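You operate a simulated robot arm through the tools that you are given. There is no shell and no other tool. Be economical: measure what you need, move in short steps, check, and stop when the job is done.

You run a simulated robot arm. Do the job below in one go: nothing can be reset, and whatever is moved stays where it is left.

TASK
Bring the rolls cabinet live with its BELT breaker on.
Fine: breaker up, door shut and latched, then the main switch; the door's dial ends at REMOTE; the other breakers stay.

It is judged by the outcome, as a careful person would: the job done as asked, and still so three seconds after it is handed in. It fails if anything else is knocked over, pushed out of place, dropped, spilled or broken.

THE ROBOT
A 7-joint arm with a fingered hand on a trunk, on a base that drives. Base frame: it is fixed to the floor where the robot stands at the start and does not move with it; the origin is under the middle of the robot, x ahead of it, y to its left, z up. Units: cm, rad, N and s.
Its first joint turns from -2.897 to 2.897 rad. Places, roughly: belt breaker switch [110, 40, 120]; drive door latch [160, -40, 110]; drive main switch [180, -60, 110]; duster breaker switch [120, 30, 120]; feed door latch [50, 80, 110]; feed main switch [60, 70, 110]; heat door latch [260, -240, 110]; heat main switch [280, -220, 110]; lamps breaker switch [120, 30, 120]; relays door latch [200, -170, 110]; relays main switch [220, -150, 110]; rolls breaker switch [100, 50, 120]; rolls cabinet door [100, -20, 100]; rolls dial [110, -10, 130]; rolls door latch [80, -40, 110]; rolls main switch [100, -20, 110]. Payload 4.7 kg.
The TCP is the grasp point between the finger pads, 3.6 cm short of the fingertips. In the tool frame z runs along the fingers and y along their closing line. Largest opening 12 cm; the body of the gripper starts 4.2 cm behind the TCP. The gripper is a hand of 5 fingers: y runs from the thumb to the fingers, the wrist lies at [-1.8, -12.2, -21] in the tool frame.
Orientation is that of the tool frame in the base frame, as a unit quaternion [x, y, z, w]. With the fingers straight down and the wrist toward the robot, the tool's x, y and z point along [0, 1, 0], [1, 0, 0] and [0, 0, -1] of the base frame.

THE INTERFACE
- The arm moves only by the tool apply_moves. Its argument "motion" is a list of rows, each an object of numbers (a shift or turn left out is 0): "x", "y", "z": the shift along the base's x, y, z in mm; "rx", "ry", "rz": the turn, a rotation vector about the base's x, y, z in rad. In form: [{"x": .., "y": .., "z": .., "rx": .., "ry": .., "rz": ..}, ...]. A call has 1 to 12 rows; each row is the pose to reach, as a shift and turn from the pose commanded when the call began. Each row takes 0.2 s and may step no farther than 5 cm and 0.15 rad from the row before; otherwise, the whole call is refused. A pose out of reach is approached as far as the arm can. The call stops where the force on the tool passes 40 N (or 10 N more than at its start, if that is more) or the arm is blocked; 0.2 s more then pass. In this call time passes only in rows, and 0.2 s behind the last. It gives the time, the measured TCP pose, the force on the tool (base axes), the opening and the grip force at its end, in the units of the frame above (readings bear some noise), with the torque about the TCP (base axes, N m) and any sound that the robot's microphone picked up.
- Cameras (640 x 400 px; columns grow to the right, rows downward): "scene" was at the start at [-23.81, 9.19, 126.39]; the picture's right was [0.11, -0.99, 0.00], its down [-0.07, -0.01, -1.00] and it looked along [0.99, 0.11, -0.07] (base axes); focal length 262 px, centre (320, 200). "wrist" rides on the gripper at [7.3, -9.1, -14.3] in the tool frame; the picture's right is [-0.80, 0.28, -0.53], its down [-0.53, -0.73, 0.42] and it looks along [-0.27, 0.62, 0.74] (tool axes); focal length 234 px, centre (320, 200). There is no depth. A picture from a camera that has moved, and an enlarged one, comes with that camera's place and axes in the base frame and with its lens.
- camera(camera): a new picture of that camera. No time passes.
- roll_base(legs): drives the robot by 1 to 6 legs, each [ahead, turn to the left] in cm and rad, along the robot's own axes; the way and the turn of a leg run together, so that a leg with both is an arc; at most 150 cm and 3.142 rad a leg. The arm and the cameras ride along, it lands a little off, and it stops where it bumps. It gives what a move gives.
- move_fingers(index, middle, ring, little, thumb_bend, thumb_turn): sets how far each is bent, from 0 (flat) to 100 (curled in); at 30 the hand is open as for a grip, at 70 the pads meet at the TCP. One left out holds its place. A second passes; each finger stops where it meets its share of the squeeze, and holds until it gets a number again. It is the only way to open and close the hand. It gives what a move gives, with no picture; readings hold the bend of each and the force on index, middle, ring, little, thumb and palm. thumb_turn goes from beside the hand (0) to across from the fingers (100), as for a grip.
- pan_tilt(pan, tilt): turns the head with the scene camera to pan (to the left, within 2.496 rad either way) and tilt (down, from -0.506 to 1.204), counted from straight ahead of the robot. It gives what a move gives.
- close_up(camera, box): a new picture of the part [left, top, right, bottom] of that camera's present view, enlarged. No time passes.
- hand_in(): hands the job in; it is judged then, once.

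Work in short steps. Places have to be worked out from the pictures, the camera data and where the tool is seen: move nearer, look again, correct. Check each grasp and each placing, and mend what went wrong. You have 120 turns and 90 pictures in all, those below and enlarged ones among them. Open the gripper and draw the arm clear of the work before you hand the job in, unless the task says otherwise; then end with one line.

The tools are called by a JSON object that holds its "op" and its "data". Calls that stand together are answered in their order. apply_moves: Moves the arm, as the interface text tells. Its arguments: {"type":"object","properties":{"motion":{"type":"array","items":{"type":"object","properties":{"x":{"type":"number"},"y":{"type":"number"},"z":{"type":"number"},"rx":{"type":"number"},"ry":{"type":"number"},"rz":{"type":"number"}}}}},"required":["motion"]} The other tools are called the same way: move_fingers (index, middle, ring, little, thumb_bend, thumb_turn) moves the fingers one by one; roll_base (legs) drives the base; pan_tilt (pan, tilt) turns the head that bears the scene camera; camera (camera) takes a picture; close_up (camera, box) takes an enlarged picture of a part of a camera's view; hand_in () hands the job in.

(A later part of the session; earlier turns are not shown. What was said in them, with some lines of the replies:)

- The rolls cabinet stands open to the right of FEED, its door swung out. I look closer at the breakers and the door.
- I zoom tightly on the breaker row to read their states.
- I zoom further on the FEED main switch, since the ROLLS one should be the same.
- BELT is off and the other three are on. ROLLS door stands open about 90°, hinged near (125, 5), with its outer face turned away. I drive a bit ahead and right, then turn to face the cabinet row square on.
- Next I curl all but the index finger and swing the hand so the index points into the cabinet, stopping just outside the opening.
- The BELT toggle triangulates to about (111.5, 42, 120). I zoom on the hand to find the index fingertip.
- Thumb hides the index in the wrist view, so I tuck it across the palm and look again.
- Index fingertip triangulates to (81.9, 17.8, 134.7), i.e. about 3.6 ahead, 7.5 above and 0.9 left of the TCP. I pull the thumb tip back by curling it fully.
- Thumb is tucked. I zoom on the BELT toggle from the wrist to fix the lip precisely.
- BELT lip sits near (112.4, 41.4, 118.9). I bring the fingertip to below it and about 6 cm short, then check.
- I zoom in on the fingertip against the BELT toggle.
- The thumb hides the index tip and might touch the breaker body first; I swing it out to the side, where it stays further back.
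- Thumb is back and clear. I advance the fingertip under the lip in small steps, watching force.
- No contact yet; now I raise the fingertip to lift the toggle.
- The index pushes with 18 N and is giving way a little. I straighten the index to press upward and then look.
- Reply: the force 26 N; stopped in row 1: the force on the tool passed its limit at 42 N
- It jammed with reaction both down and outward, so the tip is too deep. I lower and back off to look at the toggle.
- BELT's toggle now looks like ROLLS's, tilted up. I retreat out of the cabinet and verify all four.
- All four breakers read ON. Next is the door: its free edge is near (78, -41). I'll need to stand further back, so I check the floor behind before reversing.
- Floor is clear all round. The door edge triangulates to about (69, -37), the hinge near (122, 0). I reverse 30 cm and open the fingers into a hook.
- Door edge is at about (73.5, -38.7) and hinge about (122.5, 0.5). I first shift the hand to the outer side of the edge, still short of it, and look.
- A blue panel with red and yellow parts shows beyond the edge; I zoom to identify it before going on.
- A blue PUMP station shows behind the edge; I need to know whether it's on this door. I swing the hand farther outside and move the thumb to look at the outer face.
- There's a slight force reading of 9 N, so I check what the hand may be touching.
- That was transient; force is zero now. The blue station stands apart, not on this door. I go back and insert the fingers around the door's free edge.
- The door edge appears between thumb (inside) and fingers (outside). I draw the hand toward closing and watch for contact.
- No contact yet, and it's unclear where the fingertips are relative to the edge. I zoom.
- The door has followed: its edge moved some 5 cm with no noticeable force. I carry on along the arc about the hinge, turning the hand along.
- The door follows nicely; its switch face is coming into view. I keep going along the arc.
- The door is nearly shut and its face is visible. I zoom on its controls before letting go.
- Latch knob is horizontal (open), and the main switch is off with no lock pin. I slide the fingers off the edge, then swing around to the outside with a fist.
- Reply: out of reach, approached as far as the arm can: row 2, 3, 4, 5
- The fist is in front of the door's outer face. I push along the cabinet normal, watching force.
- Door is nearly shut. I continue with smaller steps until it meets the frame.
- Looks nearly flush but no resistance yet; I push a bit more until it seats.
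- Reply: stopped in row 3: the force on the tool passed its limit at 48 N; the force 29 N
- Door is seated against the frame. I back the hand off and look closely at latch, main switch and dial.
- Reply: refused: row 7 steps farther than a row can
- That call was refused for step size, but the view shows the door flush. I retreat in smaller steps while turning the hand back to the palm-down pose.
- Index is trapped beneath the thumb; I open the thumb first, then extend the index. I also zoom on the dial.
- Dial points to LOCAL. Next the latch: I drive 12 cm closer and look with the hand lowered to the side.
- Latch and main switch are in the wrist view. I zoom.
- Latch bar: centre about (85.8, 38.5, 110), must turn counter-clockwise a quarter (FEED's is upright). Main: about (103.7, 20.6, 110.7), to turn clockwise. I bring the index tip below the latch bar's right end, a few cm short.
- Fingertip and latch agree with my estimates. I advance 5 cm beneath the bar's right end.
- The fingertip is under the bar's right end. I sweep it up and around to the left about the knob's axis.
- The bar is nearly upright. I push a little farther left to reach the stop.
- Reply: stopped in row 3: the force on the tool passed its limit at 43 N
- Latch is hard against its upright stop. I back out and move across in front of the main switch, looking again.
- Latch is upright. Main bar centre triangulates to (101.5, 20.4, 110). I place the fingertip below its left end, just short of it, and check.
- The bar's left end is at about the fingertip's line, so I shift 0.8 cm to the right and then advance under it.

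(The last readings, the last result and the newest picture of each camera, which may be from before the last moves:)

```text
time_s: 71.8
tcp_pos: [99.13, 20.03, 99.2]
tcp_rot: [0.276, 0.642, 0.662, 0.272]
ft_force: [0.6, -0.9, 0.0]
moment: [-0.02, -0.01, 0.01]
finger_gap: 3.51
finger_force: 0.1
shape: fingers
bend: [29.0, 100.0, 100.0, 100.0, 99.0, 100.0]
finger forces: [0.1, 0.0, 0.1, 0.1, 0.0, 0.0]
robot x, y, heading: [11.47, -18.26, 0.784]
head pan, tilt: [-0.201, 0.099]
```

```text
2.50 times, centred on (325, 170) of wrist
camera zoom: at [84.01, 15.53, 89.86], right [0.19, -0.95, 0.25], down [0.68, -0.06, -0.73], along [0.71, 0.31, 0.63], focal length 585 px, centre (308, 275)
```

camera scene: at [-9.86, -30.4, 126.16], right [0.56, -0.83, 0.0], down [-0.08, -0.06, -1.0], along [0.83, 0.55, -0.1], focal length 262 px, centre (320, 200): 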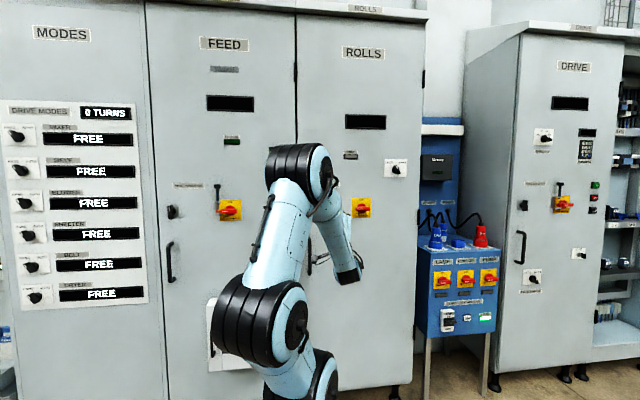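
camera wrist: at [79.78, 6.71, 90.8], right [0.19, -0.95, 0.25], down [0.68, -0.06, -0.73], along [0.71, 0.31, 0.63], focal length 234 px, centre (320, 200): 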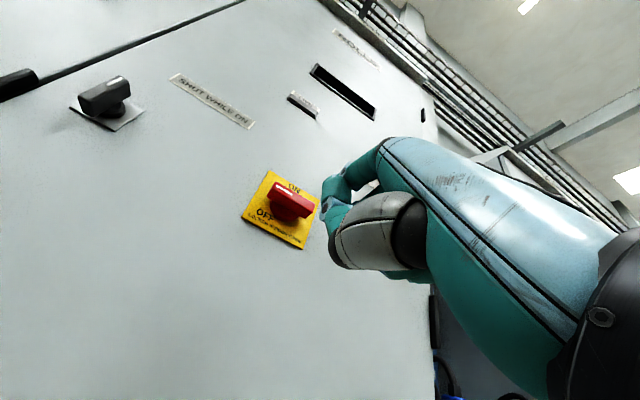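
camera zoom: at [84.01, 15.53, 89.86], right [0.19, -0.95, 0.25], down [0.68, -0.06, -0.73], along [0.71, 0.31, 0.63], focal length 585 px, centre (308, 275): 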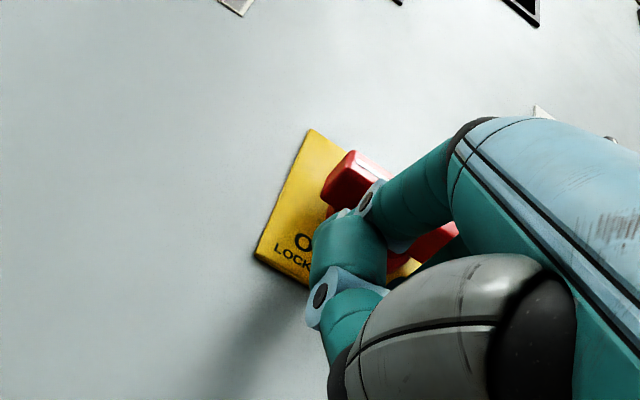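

Fingertip is beneath the left end of the main bar. I sweep it up and around clockwise.

{"op": "apply_moves", "data": {"motion": [{"z": 13}, {"x": -2.8, "y": 2.8, "z": 19}, {"x": -4.6, "y": 4.6, "z": 26}, {"x": -4.9, "y": 4.9, "z": 34}, {"x": -3.9, "y": 3.9, "z": 41}, {"x": -1.4, "y": 1.4, "z": 48}, {"x": 2.1, "y": -2.1, "z": 54}, {"x": 5, "y": -5, "z": 57}, {"x": 8.5, "y": -8.5, "z": 59}]}}

{"op": "close_up", "data": {"camera": "wrist", "box": [220, 90, 430, 250]}}

```text
time_s: 73.8
tcp_pos: [99.91, 19.39, 104.85]
tcp_rot: [0.274, 0.643, 0.662, 0.271]
ft_force: [-18.0, 1.1, -8.7]
moment: [-0.15, -1.07, 0.25]
finger_gap: 3.44
finger_force: 9.8
shape: fingers
bend: [29.0, 100.0, 100.0, 100.0, 98.0, 100.0]
finger forces: [20.2, 0.1, 0.0, 0.1, 0.0, 0.0]
robot x, y, heading: [11.49, -17.79, 0.789]
head pan, tilt: [-0.201, 0.099]
```

```text
2.50 times, centred on (325, 170) of wrist
camera zoom: at [84.74, 14.76, 95.62], right [0.19, -0.95, 0.25], down [0.68, -0.06, -0.73], along [0.71, 0.31, 0.63], focal length 585 px, centre (308, 275)
```

zoom: 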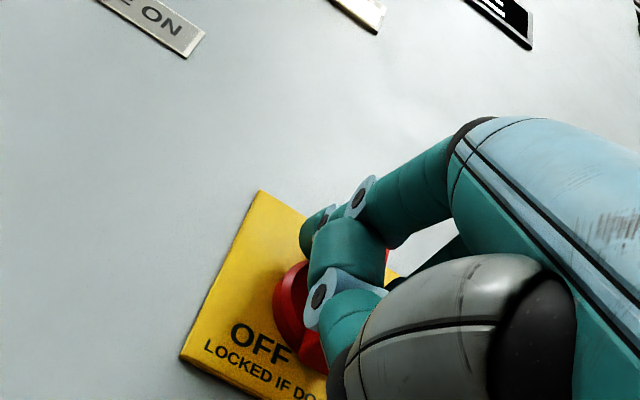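

The handle has turned; I nudge it a little farther to its stop.

{"op": "apply_moves", "data": {"motion": [{"x": 4, "y": -4, "z": 1}, {"x": 8, "y": -8, "z": 1}, {"x": 11, "y": -11, "z": 1}]}}

{"op": "apply_moves", "data": {"motion": [{"x": -7, "y": 7}, {"x": -35, "y": -21}, {"x": -63, "y": -49}, {"x": -91, "y": -77}, {"x": -110, "y": -96}]}}

{"op": "camera", "data": {"camera": "wrist"}}

{"op": "close_up", "data": {"camera": "scene", "box": [290, 140, 430, 260]}}

```text
time_s: 74.6
tcp_pos: [101.04, 18.12, 105.13]
tcp_rot: [0.275, 0.641, 0.663, 0.272]
ft_force: [-16.7, 3.2, -9.2]
moment: [-0.37, -1.01, 0.3]
finger_gap: 3.49
finger_force: 9.5
shape: fingers
bend: [29.0, 100.0, 100.0, 100.0, 98.0, 100.0]
finger forces: [17.6, 0.1, 0.1, 0.0, 0.0, 0.0]
robot x, y, heading: [11.1, -17.82, 0.79]
head pan, tilt: [-0.201, 0.099]
```

```text
time_s: 75.8
tcp_pos: [90.1, 8.49, 104.75]
tcp_rot: [0.275, 0.642, 0.662, 0.271]
ft_force: [-1.1, 0.3, -0.7]
moment: [-0.01, -0.01, -0.02]
finger_gap: 3.44
finger_force: 0.0
shape: fingers
bend: [29.0, 100.0, 100.0, 100.0, 98.0, 100.0]
finger forces: [0.0, 0.0, 0.1, 0.0, 0.0, 0.0]
robot x, y, heading: [11.1, -17.82, 0.784]
head pan, tilt: [-0.201, 0.099]
```

```text
18 pictures are left
camera wrist: at [75.0, 3.98, 95.45], right [0.19, -0.95, 0.25], down [0.68, -0.06, -0.73], along [0.71, 0.31, 0.63], focal length 234 px, centre (320, 200)
```

wrist: 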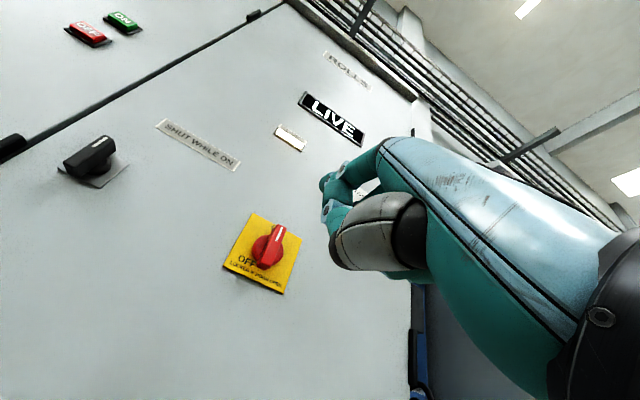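

```text
3.33 times, centred on (360, 200) of scene
camera zoom: at [-9.89, -30.32, 126.16], right [0.55, -0.83, 0.0], down [-0.08, -0.06, -0.99], along [0.83, 0.55, -0.1], focal length 872 px, centre (187, 200)
```

zoom: 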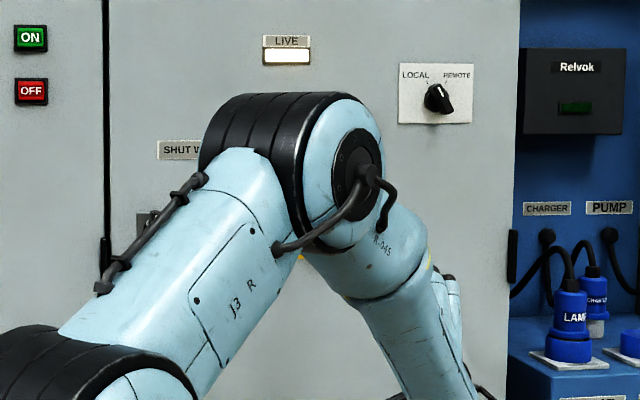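

LIVE is lit and the main handle is upright. Now the dial, at about (114.6, 8.7, 128), to be turned from LOCAL about 60° clockwise. I bring the fingertip to the left of its upper end, short of it.

{"op": "apply_moves", "data": {"motion": [{"x": 20, "y": -20, "z": 30}, {"x": 42, "y": -42, "z": 64}, {"x": 64, "y": -64, "z": 98}, {"x": 86, "y": -86, "z": 130}, {"x": 104, "y": -104, "z": 158}, {"x": 134, "y": -74, "z": 158}, {"x": 152, "y": -56, "z": 158}]}}

{"op": "close_up", "data": {"camera": "wrist", "box": [220, 90, 430, 250]}}

{"op": "camera", "data": {"camera": "scene"}}

```text
time_s: 77.4
tcp_pos: [105.18, 3.16, 121.25]
tcp_rot: [0.275, 0.641, 0.663, 0.272]
ft_force: [-0.1, -0.4, 0.3]
moment: [-0.02, 0.04, -0.01]
finger_gap: 3.41
finger_force: 0.0
shape: fingers
bend: [29.0, 100.0, 100.0, 100.0, 98.0, 100.0]
finger forces: [0.1, 0.0, 0.1, 0.0, 0.0, 0.1]
robot x, y, heading: [11.4, -17.93, 0.784]
head pan, tilt: [-0.201, 0.099]
```

```text
2.50 times, centred on (325, 170) of wrist
camera zoom: at [90.06, -1.45, 111.84], right [0.19, -0.95, 0.25], down [0.68, -0.06, -0.73], along [0.71, 0.31, 0.64], focal length 585 px, centre (308, 275)
```

zoom: 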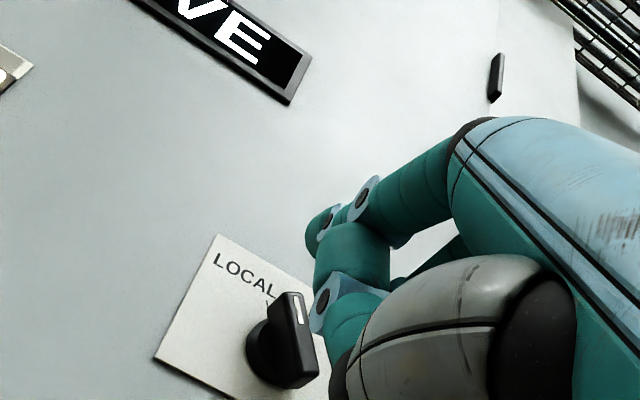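

```text
15 pictures are left
camera scene: at [-9.92, -30.33, 126.16], right [0.55, -0.83, 0.0], down [-0.08, -0.05, -1.0], along [0.83, 0.55, -0.1], focal length 262 px, centre (320, 200)
```

scene: 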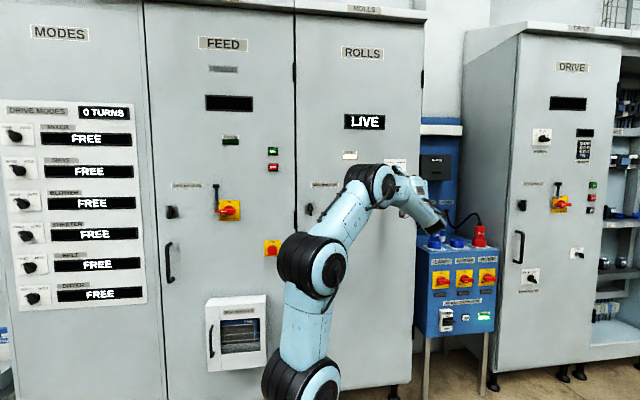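

The dial looks slightly higher than I judged, so I raise the tip 7 mm and advance to beside the knob.

{"op": "apply_moves", "data": {"motion": [{"x": 2, "y": -2, "z": 7}, {"x": 20, "y": 16, "z": 7}, {"x": 38, "y": 34, "z": 7}, {"x": 52, "y": 48, "z": 7}, {"x": 60, "y": 56, "z": 7}]}}

{"op": "close_up", "data": {"camera": "wrist", "box": [220, 90, 430, 250]}}

```text
time_s: 78.6
tcp_pos: [111.37, 8.43, 121.83]
tcp_rot: [0.273, 0.642, 0.663, 0.271]
ft_force: [-1.8, -0.6, 1.1]
moment: [-0.02, -0.15, 0.01]
finger_gap: 3.48
finger_force: 1.2
shape: fingers
bend: [28.0, 100.0, 100.0, 100.0, 98.0, 100.0]
finger forces: [2.1, 0.1, 0.0, 0.1, 0.0, 0.0]
robot x, y, heading: [11.29, -17.82, 0.791]
head pan, tilt: [-0.201, 0.099]
```

```text
2.50 times, centred on (325, 170) of wrist
camera zoom: at [96.11, 3.92, 112.37], right [0.19, -0.95, 0.25], down [0.68, -0.06, -0.73], along [0.71, 0.31, 0.64], focal length 585 px, centre (308, 275)
```

zoom: 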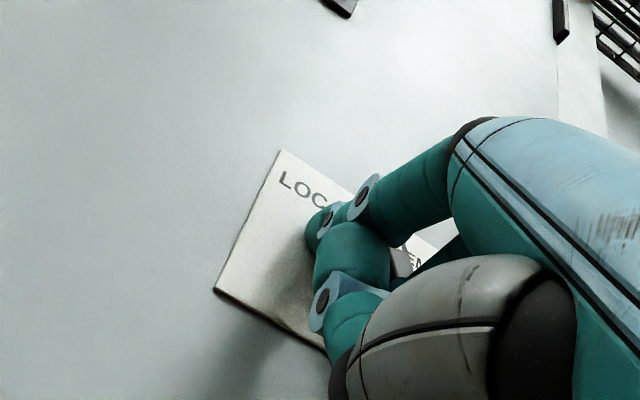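

There's a light touch on the knob's side. I drop the tip slightly and sweep it right along the dial's arc.

{"op": "apply_moves", "data": {"motion": [{"x": -3.5, "y": 3.5, "z": -6}, {"x": 2.1, "y": -2.1, "z": -5}, {"x": 4.2, "y": -4.2, "z": -3.5}, {"x": 7.1, "y": -7.1, "z": 1}, {"x": 10.8, "y": -10.8, "z": 5}, {"x": 15, "y": -15, "z": 8}]}}

{"op": "close_up", "data": {"camera": "wrist", "box": [220, 90, 430, 250]}}

{"op": "close_up", "data": {"camera": "scene", "box": [370, 140, 430, 180]}}

```text
time_s: 80.0
tcp_pos: [112.77, 7.28, 122.65]
tcp_rot: [0.272, 0.642, 0.663, 0.272]
ft_force: [-10.1, 5.0, 4.6]
moment: [-0.22, -0.69, 0.17]
finger_gap: 3.61
finger_force: 5.7
shape: fingers
bend: [27.0, 100.0, 100.0, 100.0, 98.0, 100.0]
finger forces: [11.1, 0.0, 0.0, 0.0, 0.0, 0.1]
robot x, y, heading: [10.87, -18.04, 0.793]
head pan, tilt: [-0.201, 0.099]
```

```text
2.50 times, centred on (325, 170) of wrist
camera zoom: at [97.59, 2.7, 113.29], right [0.19, -0.95, 0.25], down [0.68, -0.06, -0.73], along [0.7, 0.31, 0.64], focal length 585 px, centre (308, 275)
```

zoom: 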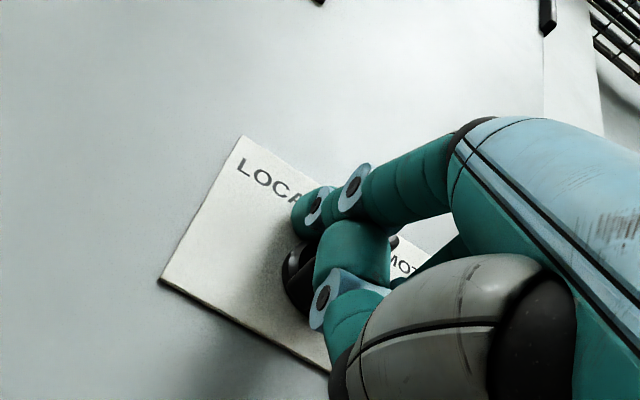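

```text
10.00 times, centred on (400, 160) of scene
camera zoom: at [-9.95, -30.3, 126.15], right [0.55, -0.83, 0.0], down [-0.08, -0.06, -1.0], along [0.83, 0.55, -0.1], focal length 2615 px, centre (-480, 600)
```

zoom: 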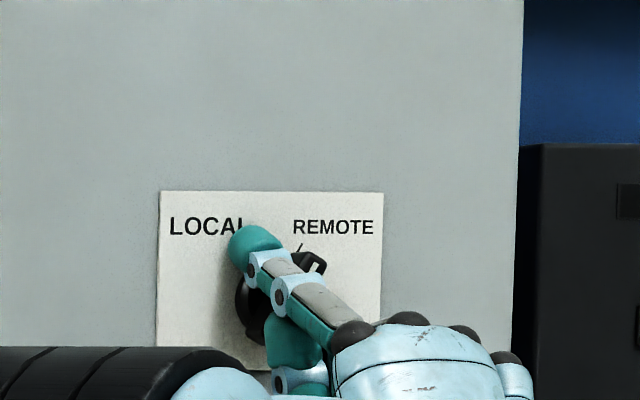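

The knob's pointer end now appears toward REMOTE. I give it a small extra push, then back off to check.

{"op": "apply_moves", "data": {"motion": [{"x": 3, "y": -3, "z": 1}, {"x": 6, "y": -6, "z": 2}]}}

{"op": "apply_moves", "data": {"motion": [{"x": -6, "y": 6}, {"x": -30, "y": -18}, {"x": -60, "y": -48}, {"x": -90, "y": -78}, {"x": -110, "y": -98, "z": -30}, {"x": -125, "y": -113, "z": -70}, {"x": -140, "y": -128, "z": -110}, {"x": -150, "y": -138, "z": -150}]}}

{"op": "close_up", "data": {"camera": "scene", "box": [370, 140, 430, 180]}}

```text
time_s: 80.6
tcp_pos: [113.37, 6.5, 122.6]
tcp_rot: [0.273, 0.642, 0.663, 0.27]
ft_force: [-11.4, 12.9, 6.0]
moment: [-0.62, -0.71, 0.08]
finger_gap: 3.72
finger_force: 8.6
shape: fingers
bend: [26.0, 100.0, 100.0, 100.0, 99.0, 100.0]
finger forces: [17.0, 0.0, 0.1, 0.1, 0.1, 0.1]
robot x, y, heading: [11.45, -18.38, 0.789]
head pan, tilt: [-0.201, 0.099]
```

```text
time_s: 82.4
tcp_pos: [98.5, -7.64, 107.6]
tcp_rot: [0.274, 0.642, 0.663, 0.271]
ft_force: [-1.1, 0.1, 0.5]
moment: [-0.05, 0.07, -0.05]
finger_gap: 3.52
finger_force: 0.0
shape: fingers
bend: [28.0, 100.0, 100.0, 100.0, 98.0, 100.0]
finger forces: [0.0, 0.0, 0.0, 0.0, 0.0, 0.0]
robot x, y, heading: [11.3, -17.88, 0.789]
head pan, tilt: [-0.201, 0.099]
```

```text
10.00 times, centred on (400, 160) of scene
camera zoom: at [-9.93, -30.31, 126.16], right [0.55, -0.83, 0.0], down [-0.08, -0.06, -1.0], along [0.83, 0.55, -0.1], focal length 2615 px, centre (-480, 600)
```

zoom: 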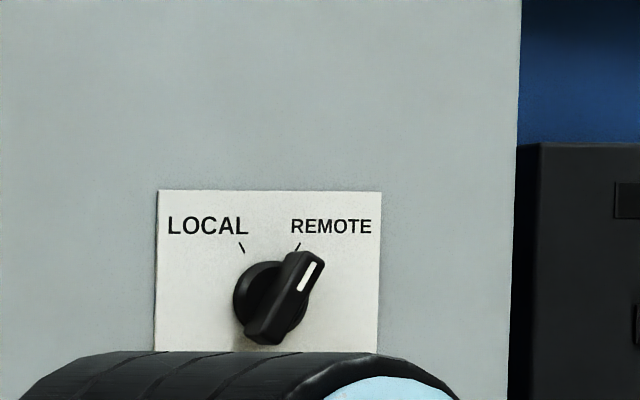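

The dial points to REMOTE. I reverse the robot clear, open the hand and check the whole front.

{"op": "roll_base", "data": {"legs": [[-30, 0]]}}

{"op": "move_fingers", "data": {"thumb_bend": 30, "thumb_turn": 98}}

{"op": "move_fingers", "data": {"index": 30, "middle": 30, "ring": 30, "little": 30}}

{"op": "camera", "data": {"camera": "scene"}}

{"op": "camera", "data": {"camera": "wrist"}}

```text
time_s: 84.5
tcp_pos: [77.28, -28.61, 107.48]
tcp_rot: [0.274, 0.642, 0.663, 0.271]
ft_force: [0.2, -0.5, -0.4]
moment: [0.01, -0.03, 0.0]
finger_gap: 3.49
finger_force: 0.0
shape: fingers
bend: [28.0, 100.0, 100.0, 100.0, 98.0, 100.0]
finger forces: [0.0, 0.1, 0.0, 0.1, 0.0, 0.0]
robot x, y, heading: [-9.61, -39.15, 0.787]
head pan, tilt: [-0.201, 0.099]
```

```text
time_s: 85.5
tcp_pos: [77.48, -28.64, 107.49]
tcp_rot: [0.274, 0.642, 0.663, 0.271]
ft_force: [-0.1, 0.5, -0.7]
moment: [0.02, -0.03, -0.01]
finger_gap: 12.23
finger_force: 0.1
shape: fingers
bend: [30.0, 100.0, 100.0, 100.0, 30.0, 96.0]
finger forces: [0.0, 0.0, 0.0, 0.0, 0.1, 0.0]
robot x, y, heading: [-9.57, -38.93, 0.791]
head pan, tilt: [-0.201, 0.099]
```

```text
time_s: 86.5
tcp_pos: [77.4, -28.65, 107.48]
tcp_rot: [0.273, 0.642, 0.663, 0.27]
ft_force: [-0.2, -0.8, -0.4]
moment: [-0.02, 0.02, 0.0]
finger_gap: 12.23
finger_force: 0.1
shape: fingers
bend: [30.0, 30.0, 30.0, 30.0, 30.0, 96.0]
finger forces: [0.0, 0.0, 0.0, 0.0, 0.0, 0.0]
robot x, y, heading: [-9.64, -39.04, 0.786]
head pan, tilt: [-0.201, 0.099]
```

```text
10 pictures are left
camera scene: at [-30.99, -51.55, 126.16], right [0.55, -0.83, 0.0], down [-0.08, -0.05, -0.99], along [0.83, 0.55, -0.1], focal length 262 px, centre (320, 200)
```

scene: 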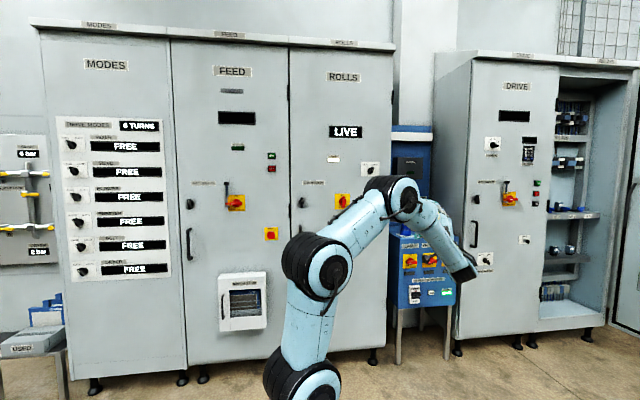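

```text
9 pictures are left
camera wrist: at [62.22, -33.22, 98.2], right [0.19, -0.95, 0.25], down [0.68, -0.06, -0.73], along [0.71, 0.31, 0.63], focal length 234 px, centre (320, 200)
```

wrist: 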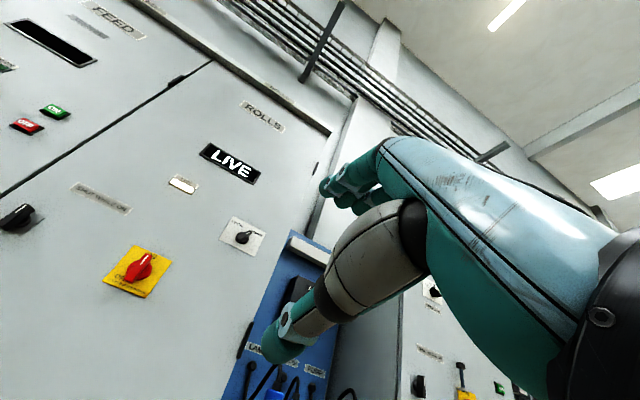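

LIVE is on. I verify the switch positions closely, and the MODES counter whose text looks changed.

{"op": "close_up", "data": {"camera": "scene", "box": [280, 110, 400, 220]}}

{"op": "close_up", "data": {"camera": "scene", "box": [55, 110, 175, 290]}}

{"op": "close_up", "data": {"camera": "wrist", "box": [0, 130, 280, 310]}}

```text
3.64 times, centred on (340, 165) of scene
camera zoom: at [-30.99, -51.55, 126.16], right [0.55, -0.83, 0.0], down [-0.08, -0.05, -0.99], along [0.83, 0.55, -0.1], focal length 951 px, centre (247, 327)
```

zoom: 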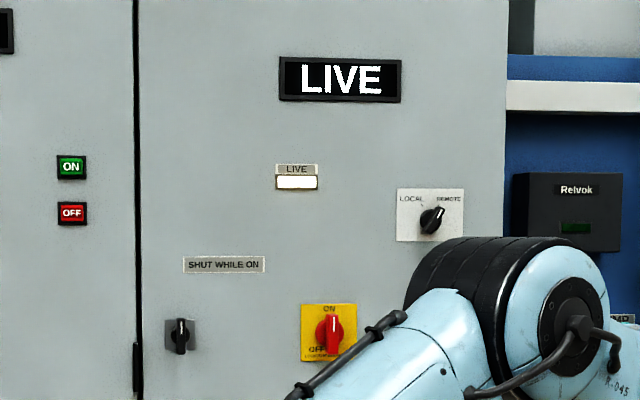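

```text
2.22 times, centred on (115, 200) of scene
camera zoom: at [-30.99, -51.55, 126.16], right [0.55, -0.83, 0.0], down [-0.08, -0.05, -0.99], along [0.83, 0.55, -0.1], focal length 581 px, centre (776, 200)
```

zoom: 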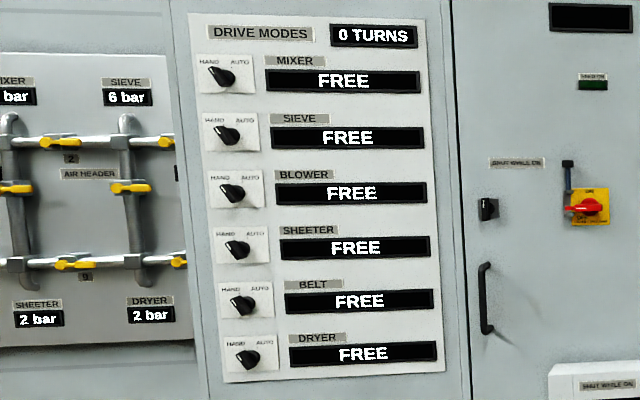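

```text
2.22 times, centred on (140, 220) of wrist
camera zoom: at [62.22, -33.22, 98.2], right [0.19, -0.95, 0.25], down [0.68, -0.06, -0.73], along [0.71, 0.31, 0.63], focal length 520 px, centre (720, 156)
```

zoom: 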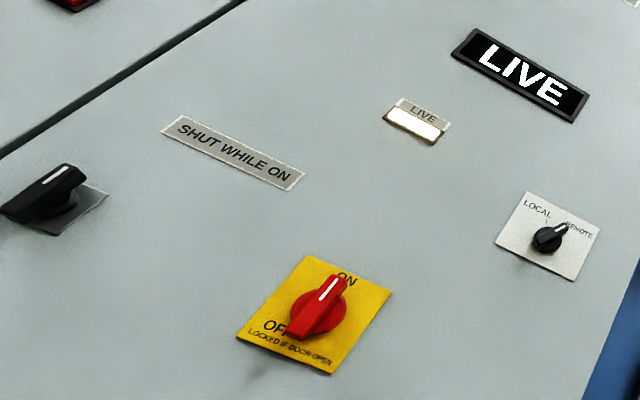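

Everything reads as asked: the latch is upright, the main switch is ON with LIVE lit, and the dial is at REMOTE. The MODES counter still shows 0 turns, the hand is open and the arm is clear, so I hand in.

{"op": "hand_in", "data": {}}

```text
The job is handed in.
```

The rolls cabinet is live: BELT breaker on, the other breakers untouched, door shut and latched, main switch on, and dial at REMOTE.
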